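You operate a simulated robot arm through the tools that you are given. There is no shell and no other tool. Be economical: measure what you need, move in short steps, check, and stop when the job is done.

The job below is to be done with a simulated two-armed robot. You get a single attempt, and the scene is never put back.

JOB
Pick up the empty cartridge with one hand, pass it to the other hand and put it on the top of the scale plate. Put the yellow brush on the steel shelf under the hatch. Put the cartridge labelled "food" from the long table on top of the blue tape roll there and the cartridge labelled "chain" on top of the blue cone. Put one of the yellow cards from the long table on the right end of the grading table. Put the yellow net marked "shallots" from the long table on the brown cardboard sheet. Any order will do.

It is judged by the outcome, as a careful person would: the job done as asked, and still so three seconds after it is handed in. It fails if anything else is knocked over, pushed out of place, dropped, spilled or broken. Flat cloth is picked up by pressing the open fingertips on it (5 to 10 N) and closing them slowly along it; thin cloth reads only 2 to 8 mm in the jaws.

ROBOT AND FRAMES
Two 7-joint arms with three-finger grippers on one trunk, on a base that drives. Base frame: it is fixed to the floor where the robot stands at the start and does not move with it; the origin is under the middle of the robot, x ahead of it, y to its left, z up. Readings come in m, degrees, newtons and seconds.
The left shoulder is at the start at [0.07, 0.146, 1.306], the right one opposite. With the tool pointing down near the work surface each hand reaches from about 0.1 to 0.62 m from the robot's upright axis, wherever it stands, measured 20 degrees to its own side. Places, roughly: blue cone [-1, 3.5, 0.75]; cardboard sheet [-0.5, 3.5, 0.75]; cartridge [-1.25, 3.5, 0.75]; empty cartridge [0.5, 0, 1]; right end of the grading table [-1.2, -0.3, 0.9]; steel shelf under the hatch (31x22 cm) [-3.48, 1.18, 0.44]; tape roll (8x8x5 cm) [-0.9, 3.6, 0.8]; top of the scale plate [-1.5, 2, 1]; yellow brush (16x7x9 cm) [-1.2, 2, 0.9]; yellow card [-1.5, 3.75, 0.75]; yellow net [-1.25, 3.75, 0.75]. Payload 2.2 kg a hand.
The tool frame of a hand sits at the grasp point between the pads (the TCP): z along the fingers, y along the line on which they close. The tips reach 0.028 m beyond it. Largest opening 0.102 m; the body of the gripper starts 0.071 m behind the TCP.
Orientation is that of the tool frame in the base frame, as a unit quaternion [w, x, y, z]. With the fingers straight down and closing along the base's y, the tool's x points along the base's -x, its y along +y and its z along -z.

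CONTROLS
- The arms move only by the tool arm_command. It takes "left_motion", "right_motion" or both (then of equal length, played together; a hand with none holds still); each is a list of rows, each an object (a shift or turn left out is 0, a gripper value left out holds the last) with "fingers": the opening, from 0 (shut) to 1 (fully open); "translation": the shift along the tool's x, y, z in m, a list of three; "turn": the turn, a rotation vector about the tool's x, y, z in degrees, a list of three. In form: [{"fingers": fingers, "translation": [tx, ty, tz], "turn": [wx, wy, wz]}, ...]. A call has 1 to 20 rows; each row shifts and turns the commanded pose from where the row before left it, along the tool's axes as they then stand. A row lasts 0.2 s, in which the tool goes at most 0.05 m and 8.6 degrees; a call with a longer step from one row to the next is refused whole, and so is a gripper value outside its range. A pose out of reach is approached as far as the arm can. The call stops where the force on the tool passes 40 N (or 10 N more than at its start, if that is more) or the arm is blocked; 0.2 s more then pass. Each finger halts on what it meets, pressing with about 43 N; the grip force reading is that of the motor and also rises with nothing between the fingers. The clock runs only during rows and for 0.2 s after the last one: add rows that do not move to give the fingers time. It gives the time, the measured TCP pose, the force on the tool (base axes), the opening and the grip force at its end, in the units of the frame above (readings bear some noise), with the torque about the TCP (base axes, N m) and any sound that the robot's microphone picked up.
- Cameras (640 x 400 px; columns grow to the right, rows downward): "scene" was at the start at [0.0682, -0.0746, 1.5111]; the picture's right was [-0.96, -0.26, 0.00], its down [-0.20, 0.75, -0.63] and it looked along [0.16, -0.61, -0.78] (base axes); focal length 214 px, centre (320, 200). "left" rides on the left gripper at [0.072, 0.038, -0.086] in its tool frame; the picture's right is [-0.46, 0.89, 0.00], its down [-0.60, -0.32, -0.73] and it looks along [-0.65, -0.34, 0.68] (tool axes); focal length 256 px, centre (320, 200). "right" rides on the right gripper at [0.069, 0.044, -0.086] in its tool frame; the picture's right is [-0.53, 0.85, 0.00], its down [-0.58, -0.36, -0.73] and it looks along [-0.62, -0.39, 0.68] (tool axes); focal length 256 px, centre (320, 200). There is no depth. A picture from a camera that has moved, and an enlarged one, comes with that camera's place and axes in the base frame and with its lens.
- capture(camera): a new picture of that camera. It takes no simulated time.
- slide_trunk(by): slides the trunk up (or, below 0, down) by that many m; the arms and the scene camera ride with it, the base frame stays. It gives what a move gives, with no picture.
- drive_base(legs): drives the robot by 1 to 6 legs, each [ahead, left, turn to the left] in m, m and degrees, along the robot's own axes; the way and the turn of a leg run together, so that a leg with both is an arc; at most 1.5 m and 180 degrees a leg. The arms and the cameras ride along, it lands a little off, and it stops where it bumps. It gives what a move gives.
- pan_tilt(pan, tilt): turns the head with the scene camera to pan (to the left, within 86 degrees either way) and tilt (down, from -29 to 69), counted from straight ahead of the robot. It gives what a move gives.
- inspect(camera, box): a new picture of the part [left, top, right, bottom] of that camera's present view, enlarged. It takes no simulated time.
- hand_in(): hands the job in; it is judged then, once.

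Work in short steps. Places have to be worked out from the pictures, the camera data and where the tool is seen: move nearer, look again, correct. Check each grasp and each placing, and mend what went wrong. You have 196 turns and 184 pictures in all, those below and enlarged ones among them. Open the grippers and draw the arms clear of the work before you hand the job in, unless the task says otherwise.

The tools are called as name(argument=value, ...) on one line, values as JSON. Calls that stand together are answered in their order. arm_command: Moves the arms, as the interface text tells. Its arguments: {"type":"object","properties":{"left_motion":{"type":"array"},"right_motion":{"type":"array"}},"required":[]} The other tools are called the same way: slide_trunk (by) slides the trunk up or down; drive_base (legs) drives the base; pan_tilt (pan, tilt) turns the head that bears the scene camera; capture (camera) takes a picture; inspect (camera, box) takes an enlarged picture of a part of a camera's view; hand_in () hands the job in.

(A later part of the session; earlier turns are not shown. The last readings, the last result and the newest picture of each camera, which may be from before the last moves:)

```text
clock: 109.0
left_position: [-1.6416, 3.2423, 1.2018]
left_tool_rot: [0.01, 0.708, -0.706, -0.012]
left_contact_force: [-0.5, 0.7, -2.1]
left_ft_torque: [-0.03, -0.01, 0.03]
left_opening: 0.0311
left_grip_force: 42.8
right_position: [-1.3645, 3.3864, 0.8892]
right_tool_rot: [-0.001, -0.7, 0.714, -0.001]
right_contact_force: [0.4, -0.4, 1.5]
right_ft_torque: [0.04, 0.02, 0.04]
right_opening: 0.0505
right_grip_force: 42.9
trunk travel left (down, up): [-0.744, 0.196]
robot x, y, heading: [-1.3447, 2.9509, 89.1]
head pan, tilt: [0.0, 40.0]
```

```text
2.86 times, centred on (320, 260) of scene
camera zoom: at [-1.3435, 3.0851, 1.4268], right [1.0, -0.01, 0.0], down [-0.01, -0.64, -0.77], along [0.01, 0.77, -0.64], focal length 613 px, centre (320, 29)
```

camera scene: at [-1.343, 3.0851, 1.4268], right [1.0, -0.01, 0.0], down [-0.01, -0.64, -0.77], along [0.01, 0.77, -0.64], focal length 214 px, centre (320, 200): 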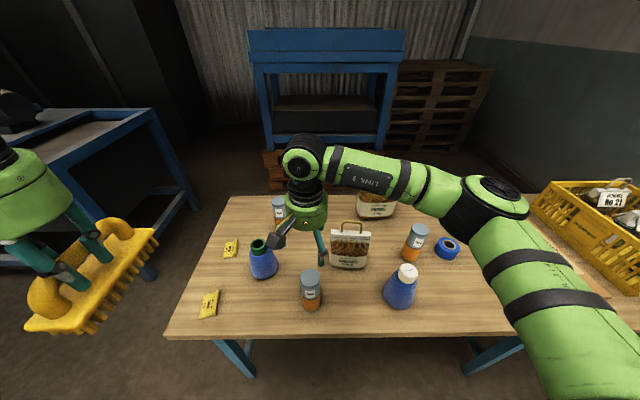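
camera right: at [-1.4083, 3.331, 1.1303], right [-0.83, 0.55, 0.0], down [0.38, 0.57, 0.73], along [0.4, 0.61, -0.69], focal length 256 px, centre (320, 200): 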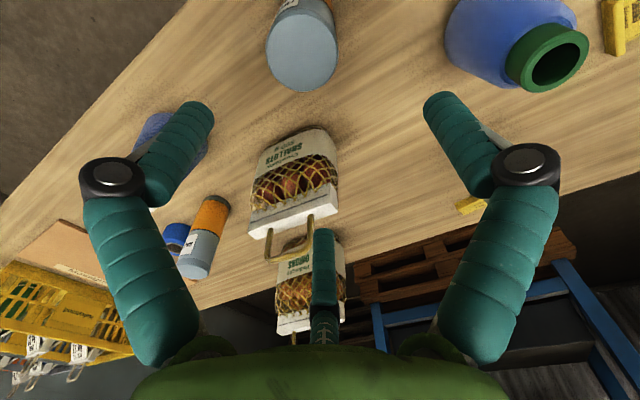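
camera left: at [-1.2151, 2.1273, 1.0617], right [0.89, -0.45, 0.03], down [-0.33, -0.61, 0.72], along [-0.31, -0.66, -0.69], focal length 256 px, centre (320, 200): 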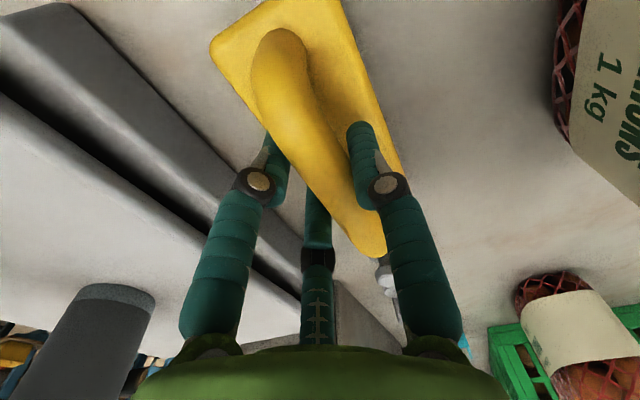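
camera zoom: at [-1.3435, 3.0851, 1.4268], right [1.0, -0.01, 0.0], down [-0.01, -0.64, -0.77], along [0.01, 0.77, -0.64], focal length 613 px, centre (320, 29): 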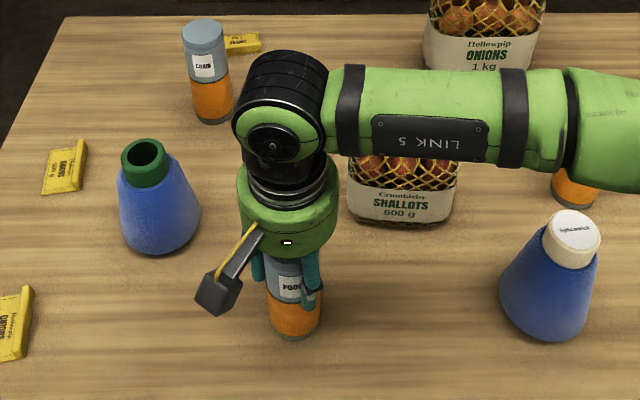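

FOOD gripped. I lift it high, then strafe right toward the tape roll.

arm_command(right_motion=[{"translation": [0, 0, -0.03]}, {"translation": [0, 0, -0.045]}, {"translation": [0, 0, -0.045]}, {"translation": [0, 0, -0.045]}, {"translation": [0, 0, -0.045]}, {"translation": [0, 0, -0.045]}, {"translation": [0, 0, -0.045]}, {}])

drive_base(legs=[[0, -0.27, 0], [0.04, 0, 0]])

capture(camera="scene")

capture(camera="right")

```text
clock: 110.8
left_position: [-1.6425, 3.2438, 1.201]
left_tool_rot: [0.01, 0.708, -0.707, -0.013]
left_contact_force: [0.7, -0.1, -2.0]
left_ft_torque: [-0.04, 0.0, -0.02]
left_opening: 0.0311
left_grip_force: 43.3
right_position: [-1.3649, 3.3861, 1.1888]
right_tool_rot: [-0.001, -0.7, 0.714, -0.001]
right_contact_force: [-0.2, -0.4, -3.1]
right_ft_torque: [0.01, 0.03, 0.0]
right_opening: 0.0508
right_grip_force: 42.8
trunk travel left (down, up): [-0.744, 0.196]
robot x, y, heading: [-1.3462, 2.9546, 89.2]
head pan, tilt: [0.0, 40.0]
```

```text
clock: 113.2
left_position: [-1.3758, 3.273, 1.2029]
left_tool_rot: [0.008, 0.708, -0.706, -0.014]
left_contact_force: [-0.8, -0.4, -0.5]
left_ft_torque: [0.07, -0.03, -0.01]
left_opening: 0.0308
left_grip_force: 42.7
right_position: [-1.0993, 3.4156, 1.1927]
right_tool_rot: [0.001, -0.701, 0.713, 0.002]
right_contact_force: [0.2, -0.4, -3.4]
right_ft_torque: [0.07, -0.03, -0.01]
right_opening: 0.0507
right_grip_force: 42.6
trunk travel left (down, up): [-0.744, 0.196]
robot x, y, heading: [-1.0779, 2.9883, 89.5]
head pan, tilt: [0.0, 40.0]
```

```text
122 pictures are left
camera scene: at [-1.0781, 3.1141, 1.4276], right [1.0, -0.01, 0.0], down [-0.01, -0.64, -0.77], along [0.01, 0.77, -0.64], focal length 214 px, centre (320, 200)
```

scene: 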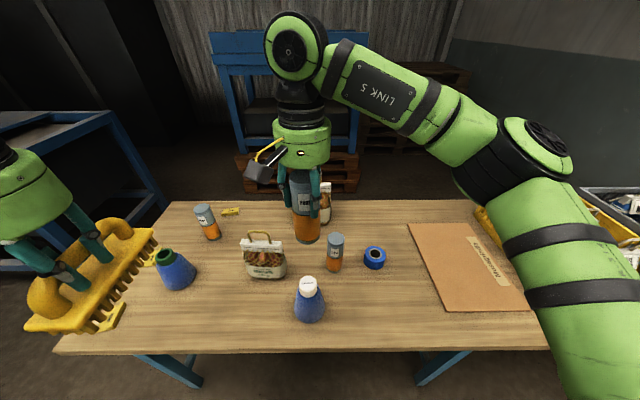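

```text
121 pictures are left
camera right: at [-1.1431, 3.3475, 1.2779], right [-0.84, 0.55, 0.0], down [0.38, 0.57, 0.73], along [0.4, 0.61, -0.68], focal length 256 px, centre (320, 200)
```

right: 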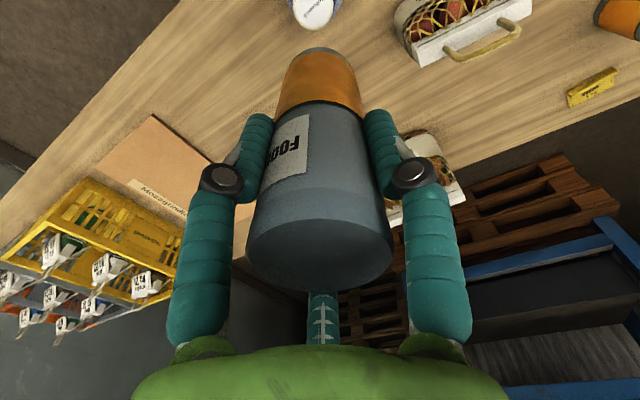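

I measure the tape roll and the neighbours with a zoom.

inspect(camera="scene", box=[290, 220, 410, 330])

```text
3.64 times, centred on (350, 275) of scene
camera zoom: at [-1.0781, 3.1141, 1.4276], right [1.0, -0.01, 0.0], down [-0.01, -0.64, -0.77], along [0.01, 0.77, -0.64], focal length 780 px, centre (211, -73)
```

zoom: 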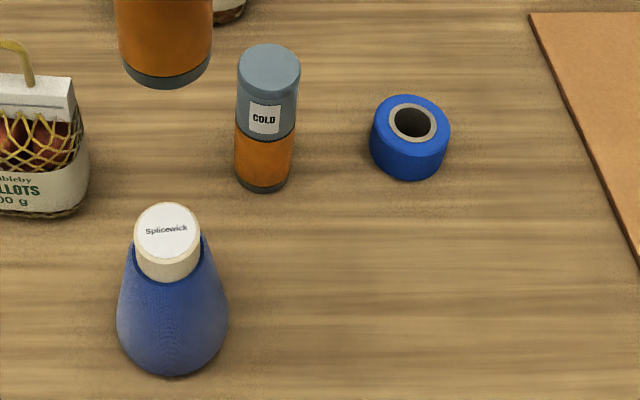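

Tape top centre estimated ≈[-0.881,3.564]. I carry FOOD over it and lower to ~5 cm above.

arm_command(right_motion=[{"translation": [-0.025, -0.036, 0]}, {"translation": [-0.025, -0.036, 0]}, {"translation": [-0.025, -0.036, 0]}, {"translation": [-0.025, -0.036, 0]}, {"translation": [-0.025, -0.036, 0]}, {"translation": [-0.023, -0.036, 0]}, {"translation": [0, 0, 0.045]}, {"translation": [0, 0, 0.045]}, {"translation": [0, 0, 0.045]}, {"translation": [0, 0, 0.045]}, {}])

inspect(camera="scene", box=[310, 190, 440, 300])

capture(camera="right")

```text
clock: 115.6
left_position: [-1.3768, 3.2797, 1.2017]
left_tool_rot: [0.009, 0.707, -0.707, -0.012]
left_contact_force: [0.3, 0.2, -1.7]
left_ft_torque: [-0.01, -0.04, 0.02]
left_opening: 0.031
left_grip_force: 43.1
right_position: [-0.8791, 3.5672, 1.0072]
right_tool_rot: [-0.001, -0.701, 0.713, 0.0]
right_contact_force: [0.0, 0.2, -3.1]
right_ft_torque: [0.03, -0.01, -0.01]
right_opening: 0.0505
right_grip_force: 43.0
trunk travel left (down, up): [-0.744, 0.196]
robot x, y, heading: [-1.0752, 2.9888, 89.6]
head pan, tilt: [0.0, 40.0]
```

```text
3.64 times, centred on (375, 245) of scene
camera zoom: at [-1.077, 3.1218, 1.4268], right [1.0, -0.01, 0.0], down [-0.01, -0.64, -0.77], along [0.01, 0.77, -0.64], focal length 780 px, centre (120, 36)
```

zoom: 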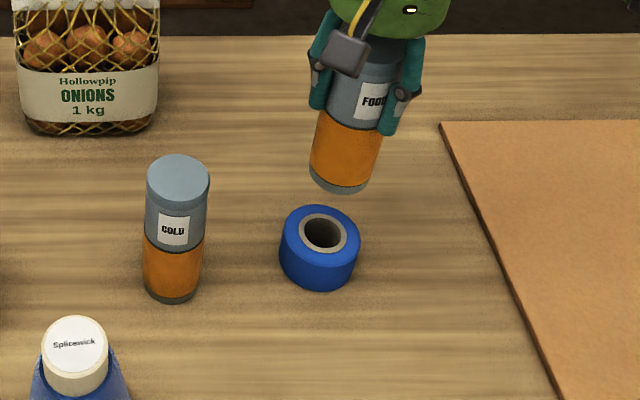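

```text
118 pictures are left
camera right: at [-0.9238, 3.4989, 1.0941], right [-0.84, 0.55, 0.0], down [0.38, 0.57, 0.73], along [0.4, 0.61, -0.68], focal length 256 px, centre (320, 200)
```

right: 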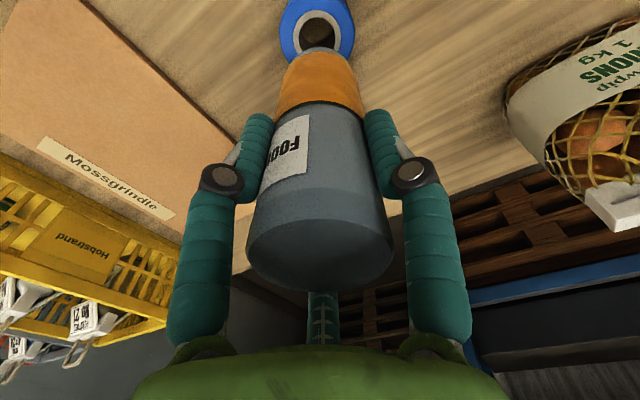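

Correcting ~1 cm (tape ≈[-0.8865,3.556], top ≈0.825), then lowering close to contact.

arm_command(right_motion=[{"translation": [0.011, 0.0075, 0.0]}, {"translation": [0, 0, 0.03]}, {"translation": [0, 0, 0.022]}, {}])

inspect(camera="scene", box=[340, 210, 410, 280])

capture(camera="right")

```text
clock: 116.6
left_position: [-1.3757, 3.279, 1.2009]
left_tool_rot: [0.01, 0.708, -0.706, -0.012]
left_contact_force: [0.2, -0.1, -0.4]
left_ft_torque: [0.02, 0.01, -0.02]
left_opening: 0.0309
left_grip_force: 43.3
right_position: [-0.8886, 3.5557, 0.9559]
right_tool_rot: [-0.002, -0.701, 0.713, 0.0]
right_contact_force: [-0.2, 0.1, -2.7]
right_ft_torque: [0.03, 0.01, 0.0]
right_opening: 0.0507
right_grip_force: 43.0
trunk travel left (down, up): [-0.744, 0.196]
robot x, y, heading: [-1.0791, 2.9867, 89.4]
head pan, tilt: [0.0, 40.0]
```

```text
5.71 times, centred on (375, 245) of scene
camera zoom: at [-1.0769, 3.1218, 1.4268], right [1.0, -0.01, 0.0], down [-0.01, -0.64, -0.77], along [0.01, 0.77, -0.64], focal length 1226 px, centre (6, -57)
```

zoom: 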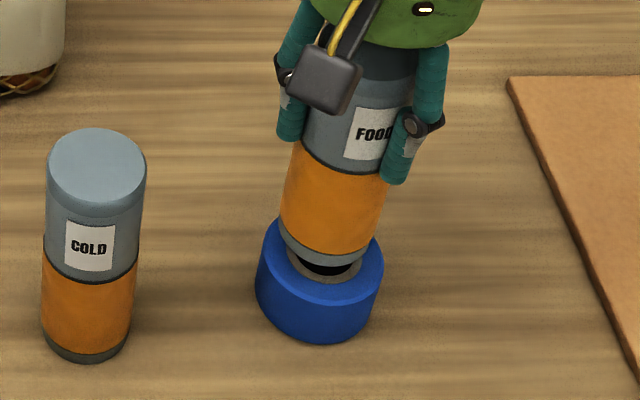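

```text
116 pictures are left
camera right: at [-0.9316, 3.4878, 1.0428], right [-0.84, 0.55, 0.0], down [0.38, 0.57, 0.73], along [0.4, 0.61, -0.68], focal length 256 px, centre (320, 200)
```

right: 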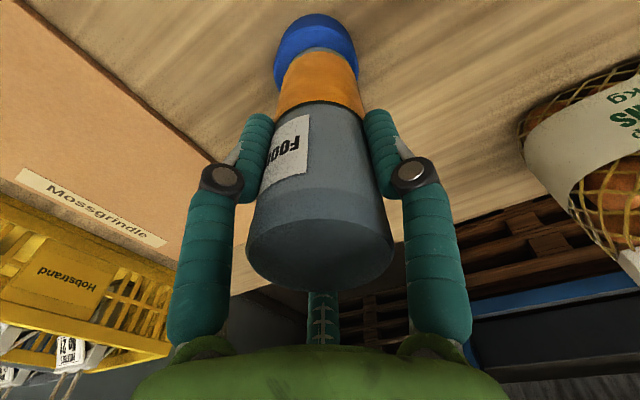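

Nearly centred; small correction and lower toward contact.

arm_command(right_motion=[{"translation": [0.004, 0.002, 0.006]}, {"translation": [0, 0, 0.004]}, {"translation": [0, 0, 0.003]}, {}])

```text
clock: 117.6
left_position: [-1.3743, 3.2793, 1.2015]
left_tool_rot: [0.01, 0.708, -0.706, -0.012]
left_contact_force: [-0.2, -0.2, -0.6]
left_ft_torque: [-0.03, -0.03, 0.0]
left_opening: 0.031
left_grip_force: 42.8
right_position: [-0.8891, 3.5513, 0.9434]
right_tool_rot: [-0.002, -0.701, 0.713, 0.0]
right_contact_force: [-0.1, -0.9, -2.2]
right_ft_torque: [-0.02, 0.0, 0.0]
right_opening: 0.0507
right_grip_force: 43.0
trunk travel left (down, up): [-0.744, 0.196]
robot x, y, heading: [-1.0742, 2.9862, 89.5]
head pan, tilt: [0.0, 40.0]
```

arm_command(right_motion=[{"translation": [0, 0, 0.003]}, {"translation": [0, 0, 0.002]}, {}])

inspect(camera="scene", box=[340, 210, 410, 280])

```text
clock: 118.4
left_position: [-1.3755, 3.2793, 1.2019]
left_tool_rot: [0.01, 0.707, -0.707, -0.013]
left_contact_force: [-0.4, 0.0, -1.4]
left_ft_torque: [-0.02, 0.01, 0.0]
left_opening: 0.0311
left_grip_force: 42.7
right_position: [-0.8898, 3.5528, 0.9369]
right_tool_rot: [-0.002, -0.701, 0.713, -0.001]
right_contact_force: [0.9, 0.7, -3.9]
right_ft_torque: [-0.01, -0.02, -0.02]
right_opening: 0.0507
right_grip_force: 42.8
trunk travel left (down, up): [-0.744, 0.196]
robot x, y, heading: [-1.077, 2.9902, 89.4]
head pan, tilt: [0.0, 40.0]
```

```text
5.71 times, centred on (375, 245) of scene
camera zoom: at [-1.0767, 3.1223, 1.4267], right [1.0, -0.01, 0.0], down [-0.01, -0.64, -0.77], along [0.01, 0.77, -0.64], focal length 1226 px, centre (6, -57)
```

zoom: 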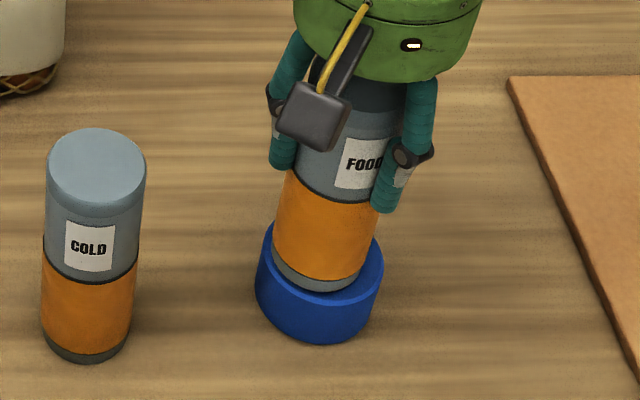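

Almost there; shift 3 mm back in y and lower a couple of mm to contact.

arm_command(right_motion=[{"translation": [-0.003, 0, 0.001]}, {"translation": [0, 0, 0.002]}, {"translation": [0, 0, 0.002]}, {}])

```text
clock: 119.4
left_position: [-1.3762, 3.2787, 1.2012]
left_tool_rot: [0.01, 0.707, -0.707, -0.012]
left_contact_force: [-0.9, 0.2, -1.8]
left_ft_torque: [0.0, -0.01, 0.0]
left_opening: 0.0311
left_grip_force: 42.8
right_position: [-0.8893, 3.5544, 0.9343]
right_tool_rot: [-0.002, -0.701, 0.713, 0.002]
right_contact_force: [1.0, 1.1, 4.3]
right_ft_torque: [0.04, -0.15, -0.01]
right_opening: 0.0508
right_grip_force: 43.3
trunk travel left (down, up): [-0.744, 0.196]
robot x, y, heading: [-1.0763, 2.9882, 89.4]
head pan, tilt: [0.0, 40.0]
```

Contact (force went from -3 to +4 N). I open and check.

arm_command(right_motion=[{"fingers": 0.55}, {"fingers": 0.7}, {"fingers": 0.9}, {"fingers": 1}, {}, {}])

inspect(camera="scene", box=[340, 200, 410, 280])

```text
clock: 120.8
left_position: [-1.3759, 3.2794, 1.202]
left_tool_rot: [0.011, 0.708, -0.707, -0.013]
left_contact_force: [0.1, -0.3, -2.1]
left_ft_torque: [-0.03, 0.0, 0.02]
left_opening: 0.0312
left_grip_force: 43.2
right_position: [-0.8891, 3.5548, 0.9329]
right_tool_rot: [-0.001, -0.701, 0.713, 0.0]
right_contact_force: [-0.3, -0.5, 0.2]
right_ft_torque: [-0.01, 0.01, 0.03]
right_opening: 0.1019
right_grip_force: 0.1
trunk travel left (down, up): [-0.744, 0.196]
robot x, y, heading: [-1.0762, 2.9876, 89.4]
head pan, tilt: [0.0, 40.0]
```

```text
5.00 times, centred on (375, 240) of scene
camera zoom: at [-1.0769, 3.1218, 1.4267], right [1.0, -0.01, 0.0], down [-0.01, -0.64, -0.77], along [0.01, 0.77, -0.64], focal length 1072 px, centre (45, 0)
```

zoom: 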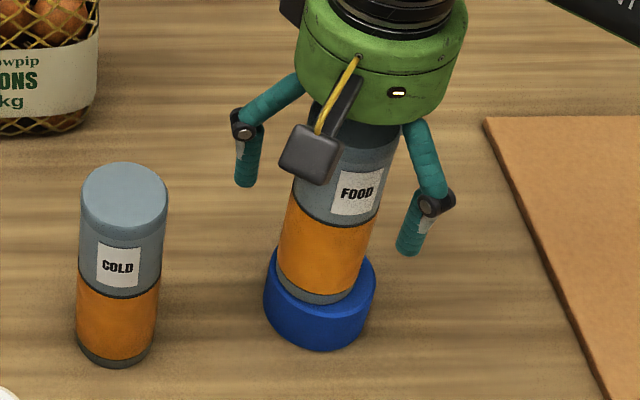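

FOOD is on the tape roll. I raise the hand and look down at the base and table edge to see how near I can get.

arm_command(right_motion=[{"translation": [0, 0, -0.03]}, {"translation": [0, 0, -0.045]}, {"translation": [0, 0, -0.045]}, {"translation": [0, 0, -0.045]}, {"translation": [0, 0, -0.045]}, {"translation": [0, 0, -0.045]}, {}])

pan_tilt(pan=0, tilt=69)

capture(camera="scene")

```text
clock: 122.4
left_position: [-1.3752, 3.2804, 1.2018]
left_tool_rot: [0.01, 0.707, -0.707, -0.013]
left_contact_force: [0.7, 0.2, -1.5]
left_ft_torque: [-0.03, -0.01, -0.02]
left_opening: 0.0311
left_grip_force: 43.2
right_position: [-0.8875, 3.5548, 1.1871]
right_tool_rot: [-0.002, -0.701, 0.713, 0.0]
right_contact_force: [-0.1, 0.0, 0.0]
right_ft_torque: [-0.03, 0.02, 0.05]
right_opening: 0.1019
right_grip_force: 0.0
trunk travel left (down, up): [-0.744, 0.196]
robot x, y, heading: [-1.0786, 2.989, 89.3]
head pan, tilt: [0.0, 40.0]
```

```text
clock: 123.3
left_position: [-1.3763, 3.2797, 1.2022]
left_tool_rot: [0.01, 0.708, -0.706, -0.012]
left_contact_force: [-0.2, 0.2, -1.4]
left_ft_torque: [-0.02, -0.03, 0.03]
left_opening: 0.0307
left_grip_force: 42.9
right_position: [-0.8874, 3.5553, 1.1877]
right_tool_rot: [-0.002, -0.701, 0.713, 0.0]
right_contact_force: [0.1, -0.1, -0.4]
right_ft_torque: [-0.02, 0.01, 0.0]
right_opening: 0.102
right_grip_force: 0.0
trunk travel left (down, up): [-0.744, 0.196]
robot x, y, heading: [-1.078, 2.9896, 89.1]
head pan, tilt: [0.0, 68.8]
```

```text
113 pictures are left
camera scene: at [-1.0773, 3.0926, 1.3907], right [1.0, -0.01, 0.0], down [-0.01, -0.93, -0.36], along [0.0, 0.36, -0.93], focal length 214 px, centre (320, 200)
```

scene: 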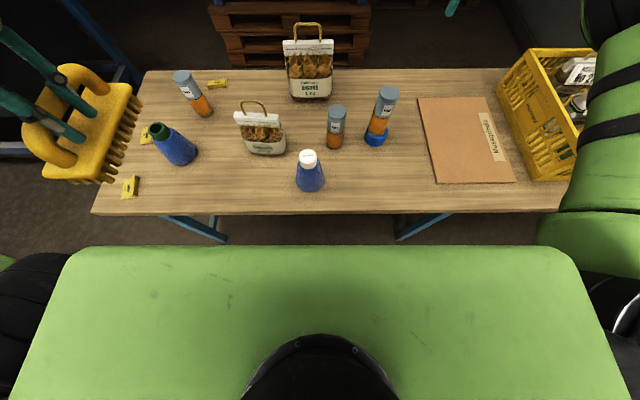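

The base (radius ≈0.25 m) can go closer; legs stand at x≈-1.68 and -0.57. Next the shallots bag: I strafe left to x≈-1.4 and look closely.

drive_base(legs=[[0, 0.3, 0]])

pan_tilt(pan=-15, tilt=48)

capture(camera="scene")

capture(camera="right")

```text
clock: 125.4
left_position: [-1.6733, 3.2807, 1.2028]
left_tool_rot: [0.011, 0.708, -0.706, -0.013]
left_contact_force: [0.1, 0.3, -0.6]
left_ft_torque: [-0.05, -0.01, -0.02]
left_opening: 0.031
left_grip_force: 42.6
right_position: [-1.186, 3.5581, 1.1878]
right_tool_rot: [-0.003, -0.701, 0.713, 0.0]
right_contact_force: [0.7, 0.0, 0.0]
right_ft_torque: [0.04, 0.0, -0.01]
right_opening: 0.1024
right_grip_force: 0.0
trunk travel left (down, up): [-0.744, 0.196]
robot x, y, heading: [-1.377, 2.992, 89.6]
head pan, tilt: [0.0, 68.8]
```

```text
clock: 126.2
left_position: [-1.6747, 3.2832, 1.2022]
left_tool_rot: [0.01, 0.708, -0.706, -0.012]
left_contact_force: [-0.3, 1.0, -1.4]
left_ft_torque: [-0.04, 0.0, 0.0]
left_opening: 0.0312
left_grip_force: 42.9
right_position: [-1.1891, 3.5584, 1.1883]
right_tool_rot: [-0.001, -0.701, 0.713, 0.001]
right_contact_force: [0.4, 0.2, -0.6]
right_ft_torque: [-0.03, 0.0, 0.03]
right_opening: 0.1019
right_grip_force: 0.0
trunk travel left (down, up): [-0.744, 0.196]
robot x, y, heading: [-1.3752, 2.9902, 89.3]
head pan, tilt: [-15.0, 48.0]
```

```text
112 pictures are left
camera scene: at [-1.3568, 3.1155, 1.4152], right [0.96, -0.27, 0.0], down [-0.2, -0.72, -0.67], along [0.18, 0.64, -0.74], focal length 214 px, centre (320, 200)
```

scene: 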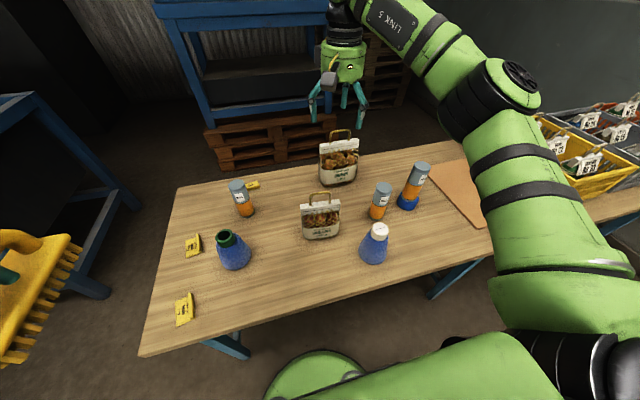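

```text
111 pictures are left
camera right: at [-1.2327, 3.4897, 1.2747], right [-0.84, 0.55, 0.0], down [0.38, 0.57, 0.73], along [0.4, 0.61, -0.68], focal length 256 px, centre (320, 200)
```

right: 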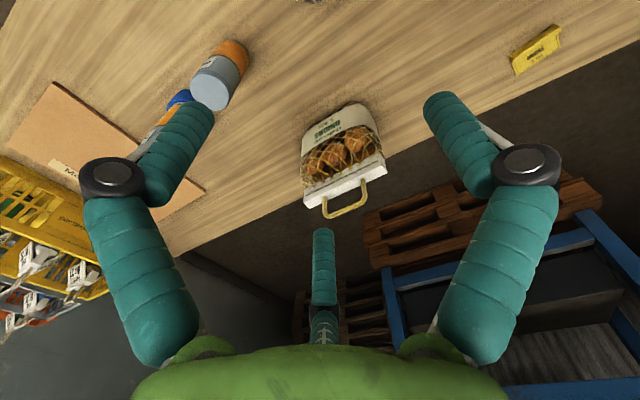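

inspect(camera="scene", box=[270, 170, 380, 260])

```text
4.44 times, centred on (325, 215) of scene
camera zoom: at [-1.3568, 3.1155, 1.4152], right [0.96, -0.27, 0.0], down [-0.2, -0.72, -0.67], along [0.18, 0.64, -0.74], focal length 953 px, centre (298, 133)
```

zoom: 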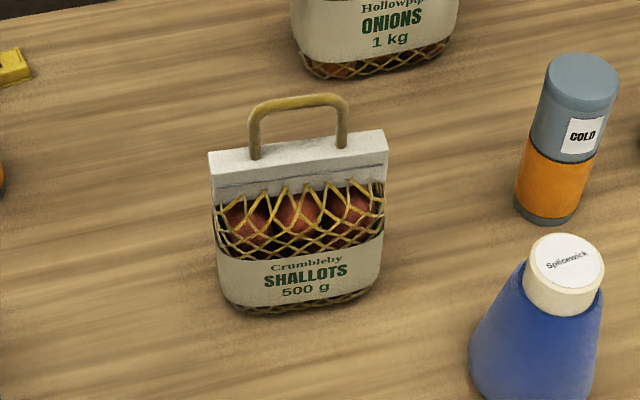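

Header of the shallots bag: centre ≈[-1.242,3.524], top ≈0.94, running ~6° clockwise. I turn the right hand 96° so it closes across the header, position above and look.

arm_command(right_motion=[{"fingers": 0.75, "turn": [0, 0, 8]}, {"turn": [0, 0, 8]}, {"turn": [0, 0, 8]}, {"turn": [0, 0, 8]}, {"turn": [0, 0, 8]}, {"turn": [0, 0, 8]}, {"turn": [0, 0, 8]}, {"turn": [0, 0, 8]}, {"turn": [0, 0, 8]}, {"turn": [0, 0, 8]}, {"turn": [0, 0, 8]}, {"turn": [0, 0, 8]}, {"translation": [0.025, -0.02, 0]}, {"translation": [0.024, -0.02, 0]}, {"translation": [0, 0, 0.03]}, {"translation": [0, 0, 0.04]}, {}, {}])

capture(camera="right")

capture(camera="scene")

```text
clock: 130.0
left_position: [-1.6753, 3.2816, 1.2026]
left_tool_rot: [0.01, 0.708, -0.706, -0.013]
left_contact_force: [0.1, 0.3, -1.5]
left_ft_torque: [-0.08, 0.03, -0.01]
left_opening: 0.0313
left_grip_force: 43.2
right_position: [-1.2422, 3.5232, 1.118]
right_tool_rot: [-0.002, 0.061, 0.998, -0.002]
right_contact_force: [0.0, 0.3, -0.3]
right_ft_torque: [-0.01, 0.0, 0.0]
right_opening: 0.0768
right_grip_force: 0.2
trunk travel left (down, up): [-0.744, 0.196]
robot x, y, heading: [-1.376, 2.9889, 89.9]
head pan, tilt: [-15.0, 48.0]
```

```text
109 pictures are left
camera right: at [-1.304, 3.5753, 1.2047], right [0.63, 0.77, 0.0], down [0.53, -0.43, 0.73], along [0.56, -0.46, -0.68], focal length 256 px, centre (320, 200)
```

right: 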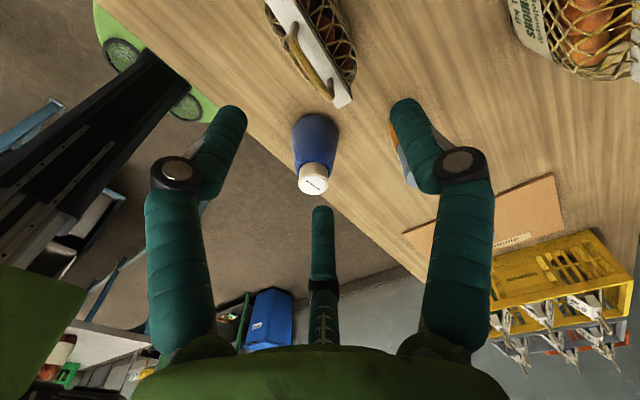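

```text
108 pictures are left
camera scene: at [-1.3558, 3.1157, 1.4153], right [0.96, -0.27, 0.0], down [-0.2, -0.72, -0.67], along [0.18, 0.64, -0.74], focal length 214 px, centre (320, 200)
```

scene: 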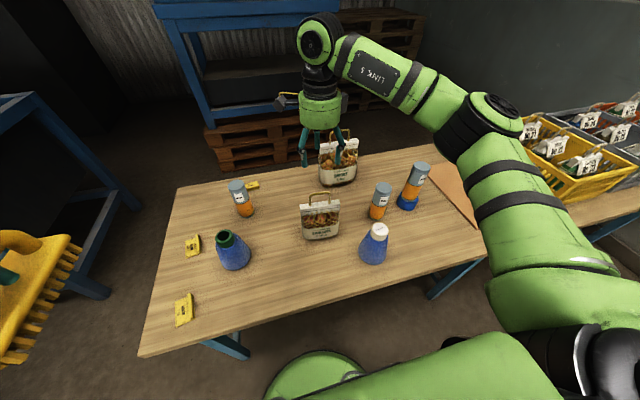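

Header measured at y≈3.517. I correct 6 mm and descend to straddle the header.

arm_command(right_motion=[{"translation": [0, -0.006, 0.03]}, {"translation": [0, 0, 0.045]}, {"translation": [0, 0, 0.045]}, {}])

capture(camera="right")

inspect(camera="scene", box=[270, 160, 380, 260])

```text
clock: 131.0
left_position: [-1.6749, 3.2819, 1.2022]
left_tool_rot: [0.009, 0.708, -0.706, -0.013]
left_contact_force: [0.9, 0.2, -0.4]
left_ft_torque: [0.0, 0.01, 0.03]
left_opening: 0.0308
left_grip_force: 42.7
right_position: [-1.2441, 3.5168, 0.9971]
right_tool_rot: [-0.001, 0.06, 0.998, -0.001]
right_contact_force: [-0.6, 0.3, -0.7]
right_ft_torque: [-0.01, -0.01, -0.01]
right_opening: 0.0768
right_grip_force: 0.1
trunk travel left (down, up): [-0.744, 0.196]
robot x, y, heading: [-1.3749, 2.9915, 89.7]
head pan, tilt: [-15.0, 48.0]
```

```text
107 pictures are left
camera right: at [-1.3063, 3.568, 1.0839], right [0.63, 0.77, 0.0], down [0.53, -0.43, 0.73], along [0.56, -0.46, -0.68], focal length 256 px, centre (320, 200)
```

right: 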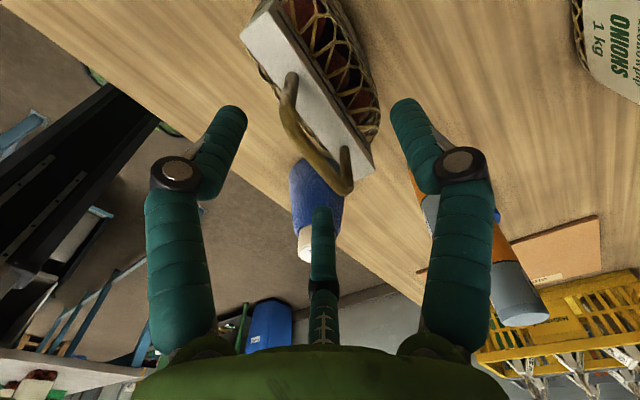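

```text
4.00 times, centred on (325, 210) of scene
camera zoom: at [-1.3564, 3.115, 1.4154], right [0.96, -0.27, 0.0], down [-0.2, -0.72, -0.67], along [0.18, 0.64, -0.74], focal length 858 px, centre (300, 160)
```

zoom: 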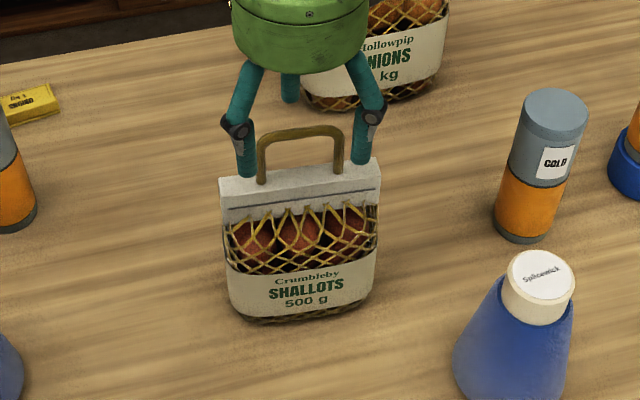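

Fingers straddle the header well (pair near side, single far). I shift 5 mm toward the near side, descend 6.2 cm and close slowly.

arm_command(right_motion=[{"translation": [0.003, -0.005, 0.02]}, {"translation": [0, 0, 0.022]}, {"translation": [0, 0, 0.02]}, {}, {"fingers": 0.6}, {"fingers": 0.45}, {"fingers": 0.3}, {"fingers": 0.2}, {"fingers": 0.1}, {"fingers": 0}, {}, {}])

capture(camera="right")

inspect(camera="scene", box=[270, 160, 380, 260])

```text
clock: 133.6
left_position: [-1.6773, 3.2812, 1.2012]
left_tool_rot: [0.008, 0.708, -0.706, -0.013]
left_contact_force: [-0.5, -0.4, -1.3]
left_ft_torque: [0.0, 0.0, 0.02]
left_opening: 0.0306
left_grip_force: 42.8
right_position: [-1.2513, 3.5139, 0.9384]
right_tool_rot: [-0.003, 0.061, 0.998, 0.001]
right_contact_force: [-7.8, 4.3, 22.3]
right_ft_torque: [0.1, 0.51, 0.12]
right_opening: 0.0309
right_grip_force: 43.5
trunk travel left (down, up): [-0.744, 0.196]
robot x, y, heading: [-1.3736, 2.9914, 89.9]
head pan, tilt: [-15.0, 48.0]
```

```text
105 pictures are left
camera right: at [-1.3124, 3.5639, 1.0261], right [0.63, 0.77, 0.0], down [0.53, -0.43, 0.73], along [0.56, -0.46, -0.69], focal length 256 px, centre (320, 200)
```

right: 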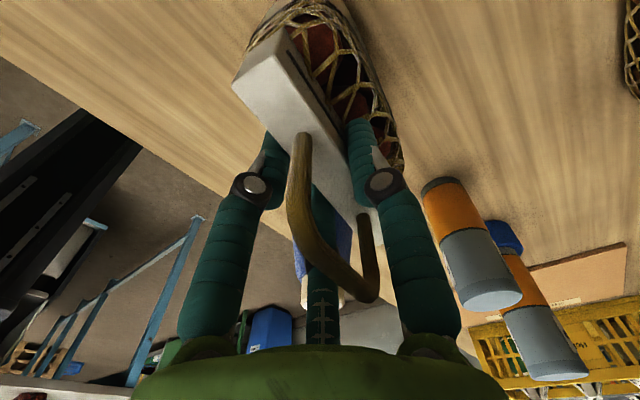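

```text
4.00 times, centred on (325, 210) of scene
camera zoom: at [-1.359, 3.1129, 1.4157], right [0.96, -0.27, 0.0], down [-0.2, -0.71, -0.67], along [0.18, 0.65, -0.74], focal length 858 px, centre (300, 160)
```

zoom: 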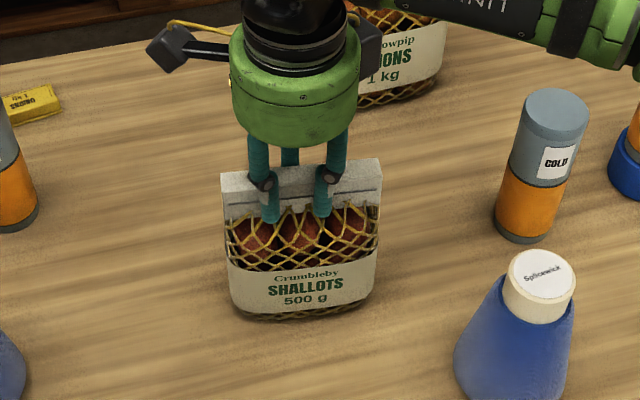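

Gripped at the header (0.031). I lift slowly and check.

arm_command(right_motion=[{"translation": [0, 0, -0.01]}, {"translation": [0, 0, -0.02]}, {"translation": [0, 0, -0.04]}, {"translation": [0, 0, -0.045]}, {"translation": [0, 0, -0.045]}, {"translation": [0, 0, -0.045]}, {"translation": [0, 0, -0.045]}, {}])

capture(camera="scene")

```text
clock: 135.4
left_position: [-1.6751, 3.2823, 1.2016]
left_tool_rot: [0.01, 0.708, -0.706, -0.013]
left_contact_force: [0.3, -0.1, -1.5]
left_ft_torque: [-0.01, 0.03, 0.0]
left_opening: 0.0308
left_grip_force: 43.1
right_position: [-1.2454, 3.5141, 1.1867]
right_tool_rot: [-0.001, 0.06, 0.998, -0.002]
right_contact_force: [0.4, 0.8, -5.8]
right_ft_torque: [-0.01, 0.07, -0.02]
right_opening: 0.0303
right_grip_force: 43.3
trunk travel left (down, up): [-0.744, 0.196]
robot x, y, heading: [-1.3789, 2.9893, 89.7]
head pan, tilt: [-15.0, 48.0]
```

```text
103 pictures are left
camera scene: at [-1.3556, 3.1168, 1.4151], right [0.96, -0.27, 0.0], down [-0.2, -0.72, -0.67], along [0.18, 0.64, -0.74], focal length 214 px, centre (320, 200)
```

scene: 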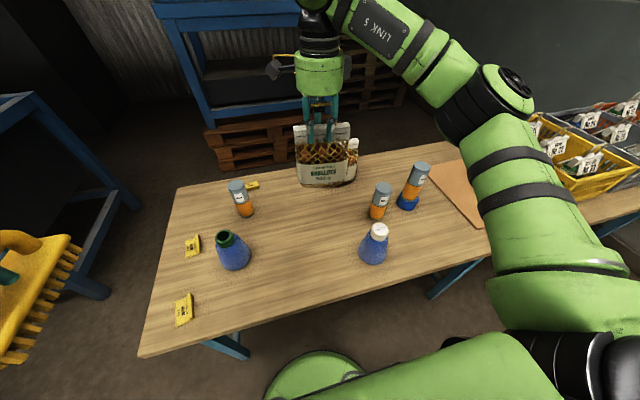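

Bag held. I lift it more (to pass above FOOD) and strafe right to the cardboard sheet (centre ≈[-0.57,3.56]).

arm_command(right_motion=[{"translation": [0, 0, -0.04]}, {"translation": [0, 0, -0.04]}, {}])

drive_base(legs=[[0, -0.66, 0]])

capture(camera="scene")

```text
clock: 136.2
left_position: [-1.6738, 3.2845, 1.2021]
left_tool_rot: [0.011, 0.709, -0.705, -0.012]
left_contact_force: [0.2, 1.8, -2.3]
left_ft_torque: [-0.02, 0.01, -0.02]
left_opening: 0.0307
left_grip_force: 43.2
right_position: [-1.2448, 3.5164, 1.2648]
right_tool_rot: [-0.002, 0.06, 0.998, -0.002]
right_contact_force: [0.1, 0.7, -4.9]
right_ft_torque: [-0.06, 0.04, 0.01]
right_opening: 0.0305
right_grip_force: 43.3
trunk travel left (down, up): [-0.744, 0.196]
robot x, y, heading: [-1.378, 2.9879, 89.4]
head pan, tilt: [-15.0, 48.0]
```

```text
clock: 139.9
left_position: [-1.0162, 3.2765, 1.2014]
left_tool_rot: [-0.01, -0.706, 0.708, 0.012]
left_contact_force: [-0.2, 0.3, -1.0]
left_ft_torque: [-0.07, -0.04, 0.01]
left_opening: 0.0309
left_grip_force: 43.3
right_position: [-0.5857, 3.5047, 1.2645]
right_tool_rot: [-0.001, 0.064, 0.998, -0.002]
right_contact_force: [-0.1, -0.1, -5.1]
right_ft_torque: [-0.01, 0.0, -0.03]
right_opening: 0.03
right_grip_force: 43.4
trunk travel left (down, up): [-0.744, 0.196]
robot x, y, heading: [-0.7198, 2.9802, 88.9]
head pan, tilt: [-15.0, 48.0]
```

```text
102 pictures are left
camera scene: at [-0.6989, 3.1078, 1.4152], right [0.96, -0.27, 0.0], down [-0.2, -0.72, -0.67], along [0.18, 0.64, -0.74], focal length 214 px, centre (320, 200)
```

scene: 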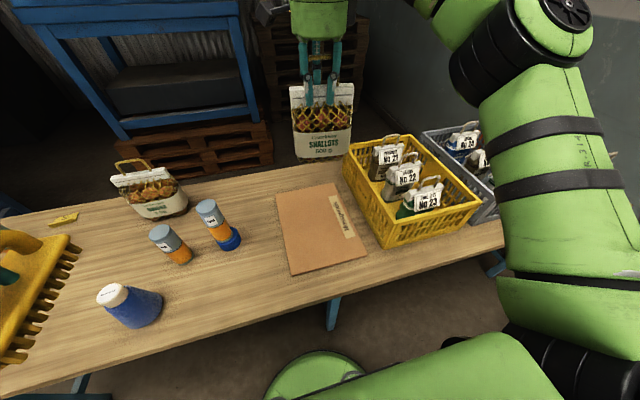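

Sheet centre ≈[-0.585,3.57]. I move 4.5 cm forward, lower part way and check arm clearance over the crate.

arm_command(right_motion=[{"translation": [0, 0.045, 0]}, {"translation": [0, 0, 0.045]}, {"translation": [0, 0, 0.045]}, {"translation": [0, 0, 0.045]}, {"translation": [0, 0, 0.045]}, {"translation": [0, 0, 0.045]}, {}])

capture(camera="scene")

capture(camera="right")

```text
clock: 141.5
left_position: [-1.0162, 3.2759, 1.2025]
left_tool_rot: [-0.01, -0.706, 0.708, 0.012]
left_contact_force: [0.3, -0.5, -1.6]
left_ft_torque: [-0.01, -0.01, -0.02]
left_opening: 0.0308
left_grip_force: 42.6
right_position: [-0.5789, 3.5489, 1.0384]
right_tool_rot: [-0.001, 0.064, 0.998, 0.0]
right_contact_force: [-0.7, 0.9, -5.6]
right_ft_torque: [-0.02, 0.02, 0.0]
right_opening: 0.0302
right_grip_force: 43.6
trunk travel left (down, up): [-0.744, 0.196]
robot x, y, heading: [-0.7158, 2.984, 89.0]
head pan, tilt: [-15.0, 48.0]
```

```text
101 pictures are left
camera scene: at [-0.6986, 3.1075, 1.4153], right [0.96, -0.27, 0.0], down [-0.2, -0.71, -0.67], along [0.18, 0.64, -0.74], focal length 214 px, centre (320, 200)
```

scene: 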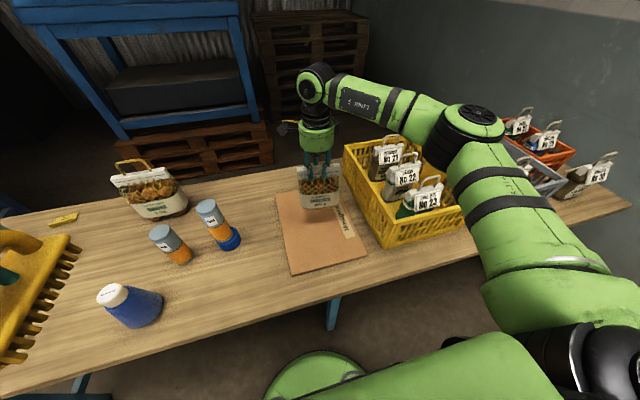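

```text
100 pictures are left
camera right: at [-0.6419, 3.6019, 1.1268], right [0.64, 0.77, 0.0], down [0.53, -0.43, 0.73], along [0.56, -0.47, -0.68], focal length 256 px, centre (320, 200)
```

right: 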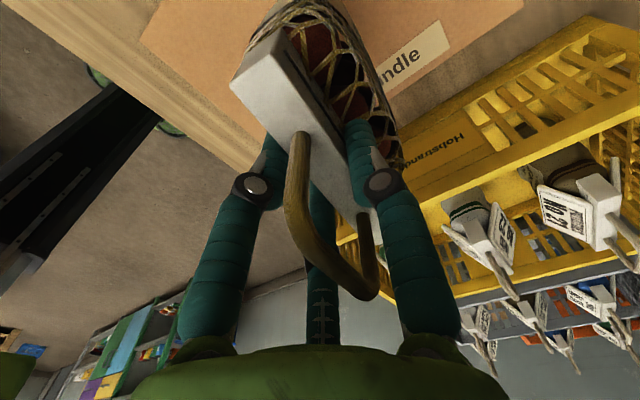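

Clearance fine. I lower to just above the sheet then to contact.

arm_command(right_motion=[{"translation": [0, 0, 0.04]}, {"translation": [0, 0, 0.035]}, {"translation": [0, 0, 0.01]}, {}])

inspect(camera="scene", box=[260, 130, 390, 280])

```text
clock: 142.5
left_position: [-1.0144, 3.2768, 1.2018]
left_tool_rot: [-0.01, -0.706, 0.708, 0.012]
left_contact_force: [0.2, 0.3, -0.4]
left_ft_torque: [-0.01, -0.03, 0.0]
left_opening: 0.0309
left_grip_force: 42.9
right_position: [-0.5797, 3.5486, 0.9555]
right_tool_rot: [-0.001, 0.064, 0.998, -0.002]
right_contact_force: [-0.5, 0.4, -4.8]
right_ft_torque: [-0.03, 0.06, 0.02]
right_opening: 0.0303
right_grip_force: 42.7
trunk travel left (down, up): [-0.744, 0.196]
robot x, y, heading: [-0.7201, 2.9793, 89.0]
head pan, tilt: [-15.0, 48.0]
```

```text
2.67 times, centred on (325, 205) of scene
camera zoom: at [-0.6976, 3.108, 1.4152], right [0.96, -0.27, 0.0], down [-0.2, -0.72, -0.67], along [0.18, 0.64, -0.74], focal length 572 px, centre (307, 187)
```

zoom: 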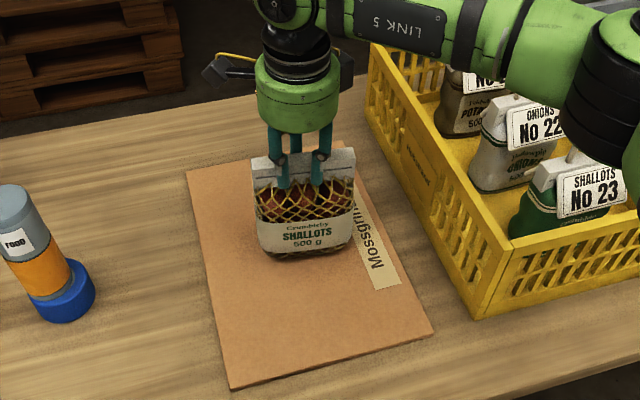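

arm_command(right_motion=[{"translation": [0, 0, 0.005]}, {"translation": [0, 0, 0.004]}, {"translation": [0, 0, 0.003]}, {}])

```text
clock: 143.5
left_position: [-1.0145, 3.2719, 1.2043]
left_tool_rot: [-0.008, -0.705, 0.709, 0.014]
left_contact_force: [0.8, -0.1, -1.3]
left_ft_torque: [0.0, 0.0, 0.0]
left_opening: 0.0309
left_grip_force: 43.6
right_position: [-0.579, 3.5464, 0.9512]
right_tool_rot: [-0.002, 0.065, 0.998, 0.004]
right_contact_force: [7.4, -0.3, 32.8]
right_ft_torque: [-0.08, 0.34, -0.03]
right_opening: 0.0301
right_grip_force: 43.1
trunk travel left (down, up): [-0.744, 0.196]
robot x, y, heading: [-0.7184, 2.987, 89.2]
head pan, tilt: [-15.0, 48.0]
```

Firm contact. I ease up 7 mm and open the fingers.

arm_command(right_motion=[{"translation": [0, 0, -0.004]}, {"translation": [0, 0, -0.003]}, {}, {"fingers": 0.35}, {"fingers": 0.5}, {"fingers": 0.7}, {"fingers": 0.75}, {}])

capture(camera="right")

inspect(camera="scene", box=[260, 130, 390, 280])

```text
clock: 145.3
left_position: [-1.0162, 3.2766, 1.2021]
left_tool_rot: [-0.009, -0.706, 0.708, 0.012]
left_contact_force: [-0.1, 0.7, -1.2]
left_ft_torque: [-0.02, -0.03, 0.03]
left_opening: 0.0313
left_grip_force: 43.4
right_position: [-0.58, 3.5487, 0.9497]
right_tool_rot: [-0.001, 0.064, 0.998, -0.001]
right_contact_force: [-0.1, -0.4, 0.5]
right_ft_torque: [0.0, 0.01, -0.01]
right_opening: 0.0763
right_grip_force: 0.0
trunk travel left (down, up): [-0.744, 0.196]
robot x, y, heading: [-0.7182, 2.9854, 89.3]
head pan, tilt: [-15.0, 48.0]
```

```text
98 pictures are left
camera right: at [-0.6423, 3.6008, 1.0371], right [0.64, 0.77, 0.0], down [0.53, -0.43, 0.73], along [0.56, -0.47, -0.68], focal length 256 px, centre (320, 200)
```

right: 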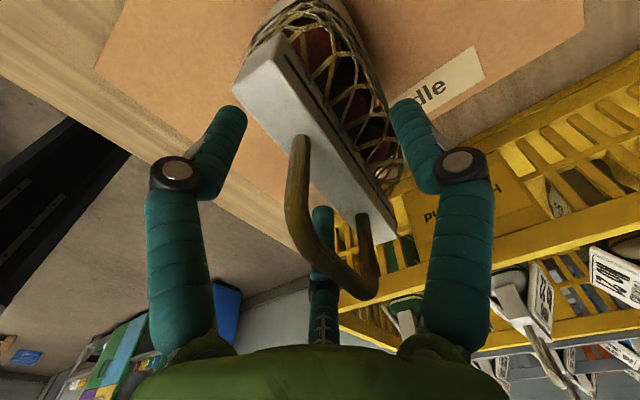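

```text
2.67 times, centred on (325, 205) of scene
camera zoom: at [-0.6979, 3.1069, 1.4153], right [0.96, -0.27, 0.0], down [-0.2, -0.71, -0.67], along [0.18, 0.64, -0.74], focal length 572 px, centre (307, 187)
```

zoom: 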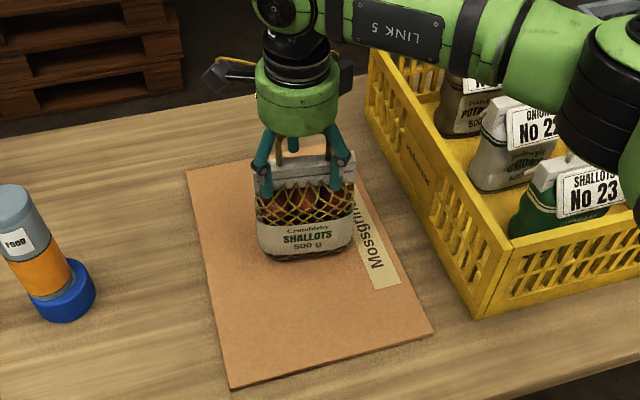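

The bag stands on the sheet. I raise the hand clear, rotate it back, then strafe left toward CHAIN.

arm_command(right_motion=[{"translation": [0, 0, -0.03]}, {"translation": [0, 0, -0.045]}, {"translation": [0, 0, -0.045]}, {"translation": [0, 0, -0.045]}, {"translation": [0, 0, -0.045]}, {"translation": [0, 0, -0.045]}, {}])

arm_command(right_motion=[{"fingers": 1, "turn": [0, 0, -8]}, {"turn": [0, 0, -8]}, {"turn": [0, 0, -8]}, {"turn": [0, 0, -8]}, {"turn": [0, 0, -8]}, {"turn": [0, 0, -8]}, {"turn": [0, 0, -8]}, {"turn": [0, 0, -8]}, {"turn": [0, 0, -8]}, {"turn": [0, 0, -8]}, {"turn": [0, 0, -8]}, {"turn": [0, 0, -8]}, {}])

drive_base(legs=[[0, 0.9, 0], [0.03, 0, 0]])

pan_tilt(pan=-10, tilt=45)

capture(camera="scene")

```text
clock: 146.9
left_position: [-1.0145, 3.2753, 1.2017]
left_tool_rot: [-0.01, -0.706, 0.708, 0.012]
left_contact_force: [-0.4, 0.6, -1.0]
left_ft_torque: [-0.03, 0.01, 0.0]
left_opening: 0.0309
left_grip_force: 43.4
right_position: [-0.579, 3.5502, 1.2055]
right_tool_rot: [-0.001, 0.063, 0.998, -0.002]
right_contact_force: [-0.9, 0.0, -0.5]
right_ft_torque: [-0.01, -0.01, -0.01]
right_opening: 0.0766
right_grip_force: 0.1
trunk travel left (down, up): [-0.744, 0.196]
robot x, y, heading: [-0.7192, 2.9832, 89.3]
head pan, tilt: [-15.0, 48.0]
```

```text
clock: 149.7
left_position: [-1.0157, 3.2764, 1.2016]
left_tool_rot: [-0.01, -0.706, 0.708, 0.012]
left_contact_force: [-0.4, 0.6, -1.2]
left_ft_torque: [-0.01, -0.03, -0.02]
left_opening: 0.031
left_grip_force: 42.9
right_position: [-0.5793, 3.5491, 1.2055]
right_tool_rot: [-0.002, -0.7, 0.714, 0.0]
right_contact_force: [0.4, 0.3, 0.0]
right_ft_torque: [-0.02, 0.01, 0.01]
right_opening: 0.1021
right_grip_force: 0.0
trunk travel left (down, up): [-0.744, 0.196]
robot x, y, heading: [-0.7192, 2.984, 89.2]
head pan, tilt: [-15.0, 48.0]
```

```text
clock: 154.9
left_position: [-1.9235, 3.3144, 1.2049]
left_tool_rot: [-0.007, -0.706, 0.708, 0.015]
left_contact_force: [-0.6, -1.0, -0.3]
left_ft_torque: [0.04, 0.0, -0.04]
left_opening: 0.031
left_grip_force: 42.7
right_position: [-1.4868, 3.5879, 1.2093]
right_tool_rot: [0.002, -0.699, 0.716, 0.003]
right_contact_force: [0.4, -0.5, 0.0]
right_ft_torque: [0.07, 0.02, 0.0]
right_opening: 0.1021
right_grip_force: 0.1
trunk travel left (down, up): [-0.744, 0.196]
robot x, y, heading: [-1.6253, 3.028, 89.1]
head pan, tilt: [-15.0, 48.0]
```

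```text
clock: 155.5
left_position: [-1.9219, 3.3187, 1.2025]
left_tool_rot: [-0.01, -0.706, 0.708, 0.013]
left_contact_force: [0.0, -0.3, -1.5]
left_ft_torque: [-0.01, 0.01, -0.04]
left_opening: 0.0305
left_grip_force: 42.9
right_position: [-1.4873, 3.5921, 1.2067]
right_tool_rot: [-0.002, -0.7, 0.714, 0.001]
right_contact_force: [0.4, 0.8, 0.0]
right_ft_torque: [0.0, 0.02, 0.02]
right_opening: 0.1021
right_grip_force: 0.0
trunk travel left (down, up): [-0.744, 0.196]
robot x, y, heading: [-1.6259, 3.0247, 89.1]
head pan, tilt: [-10.0, 45.0]
```

```text
96 pictures are left
camera scene: at [-1.611, 3.154, 1.4196], right [0.98, -0.19, 0.0], down [-0.13, -0.69, -0.71], along [0.13, 0.69, -0.71], focal length 214 px, centre (320, 200)
```

scene: 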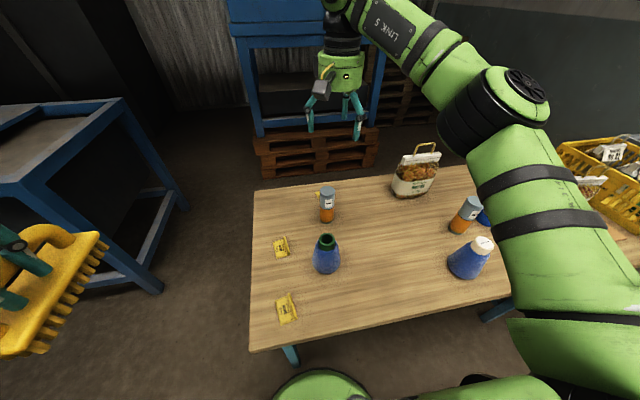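

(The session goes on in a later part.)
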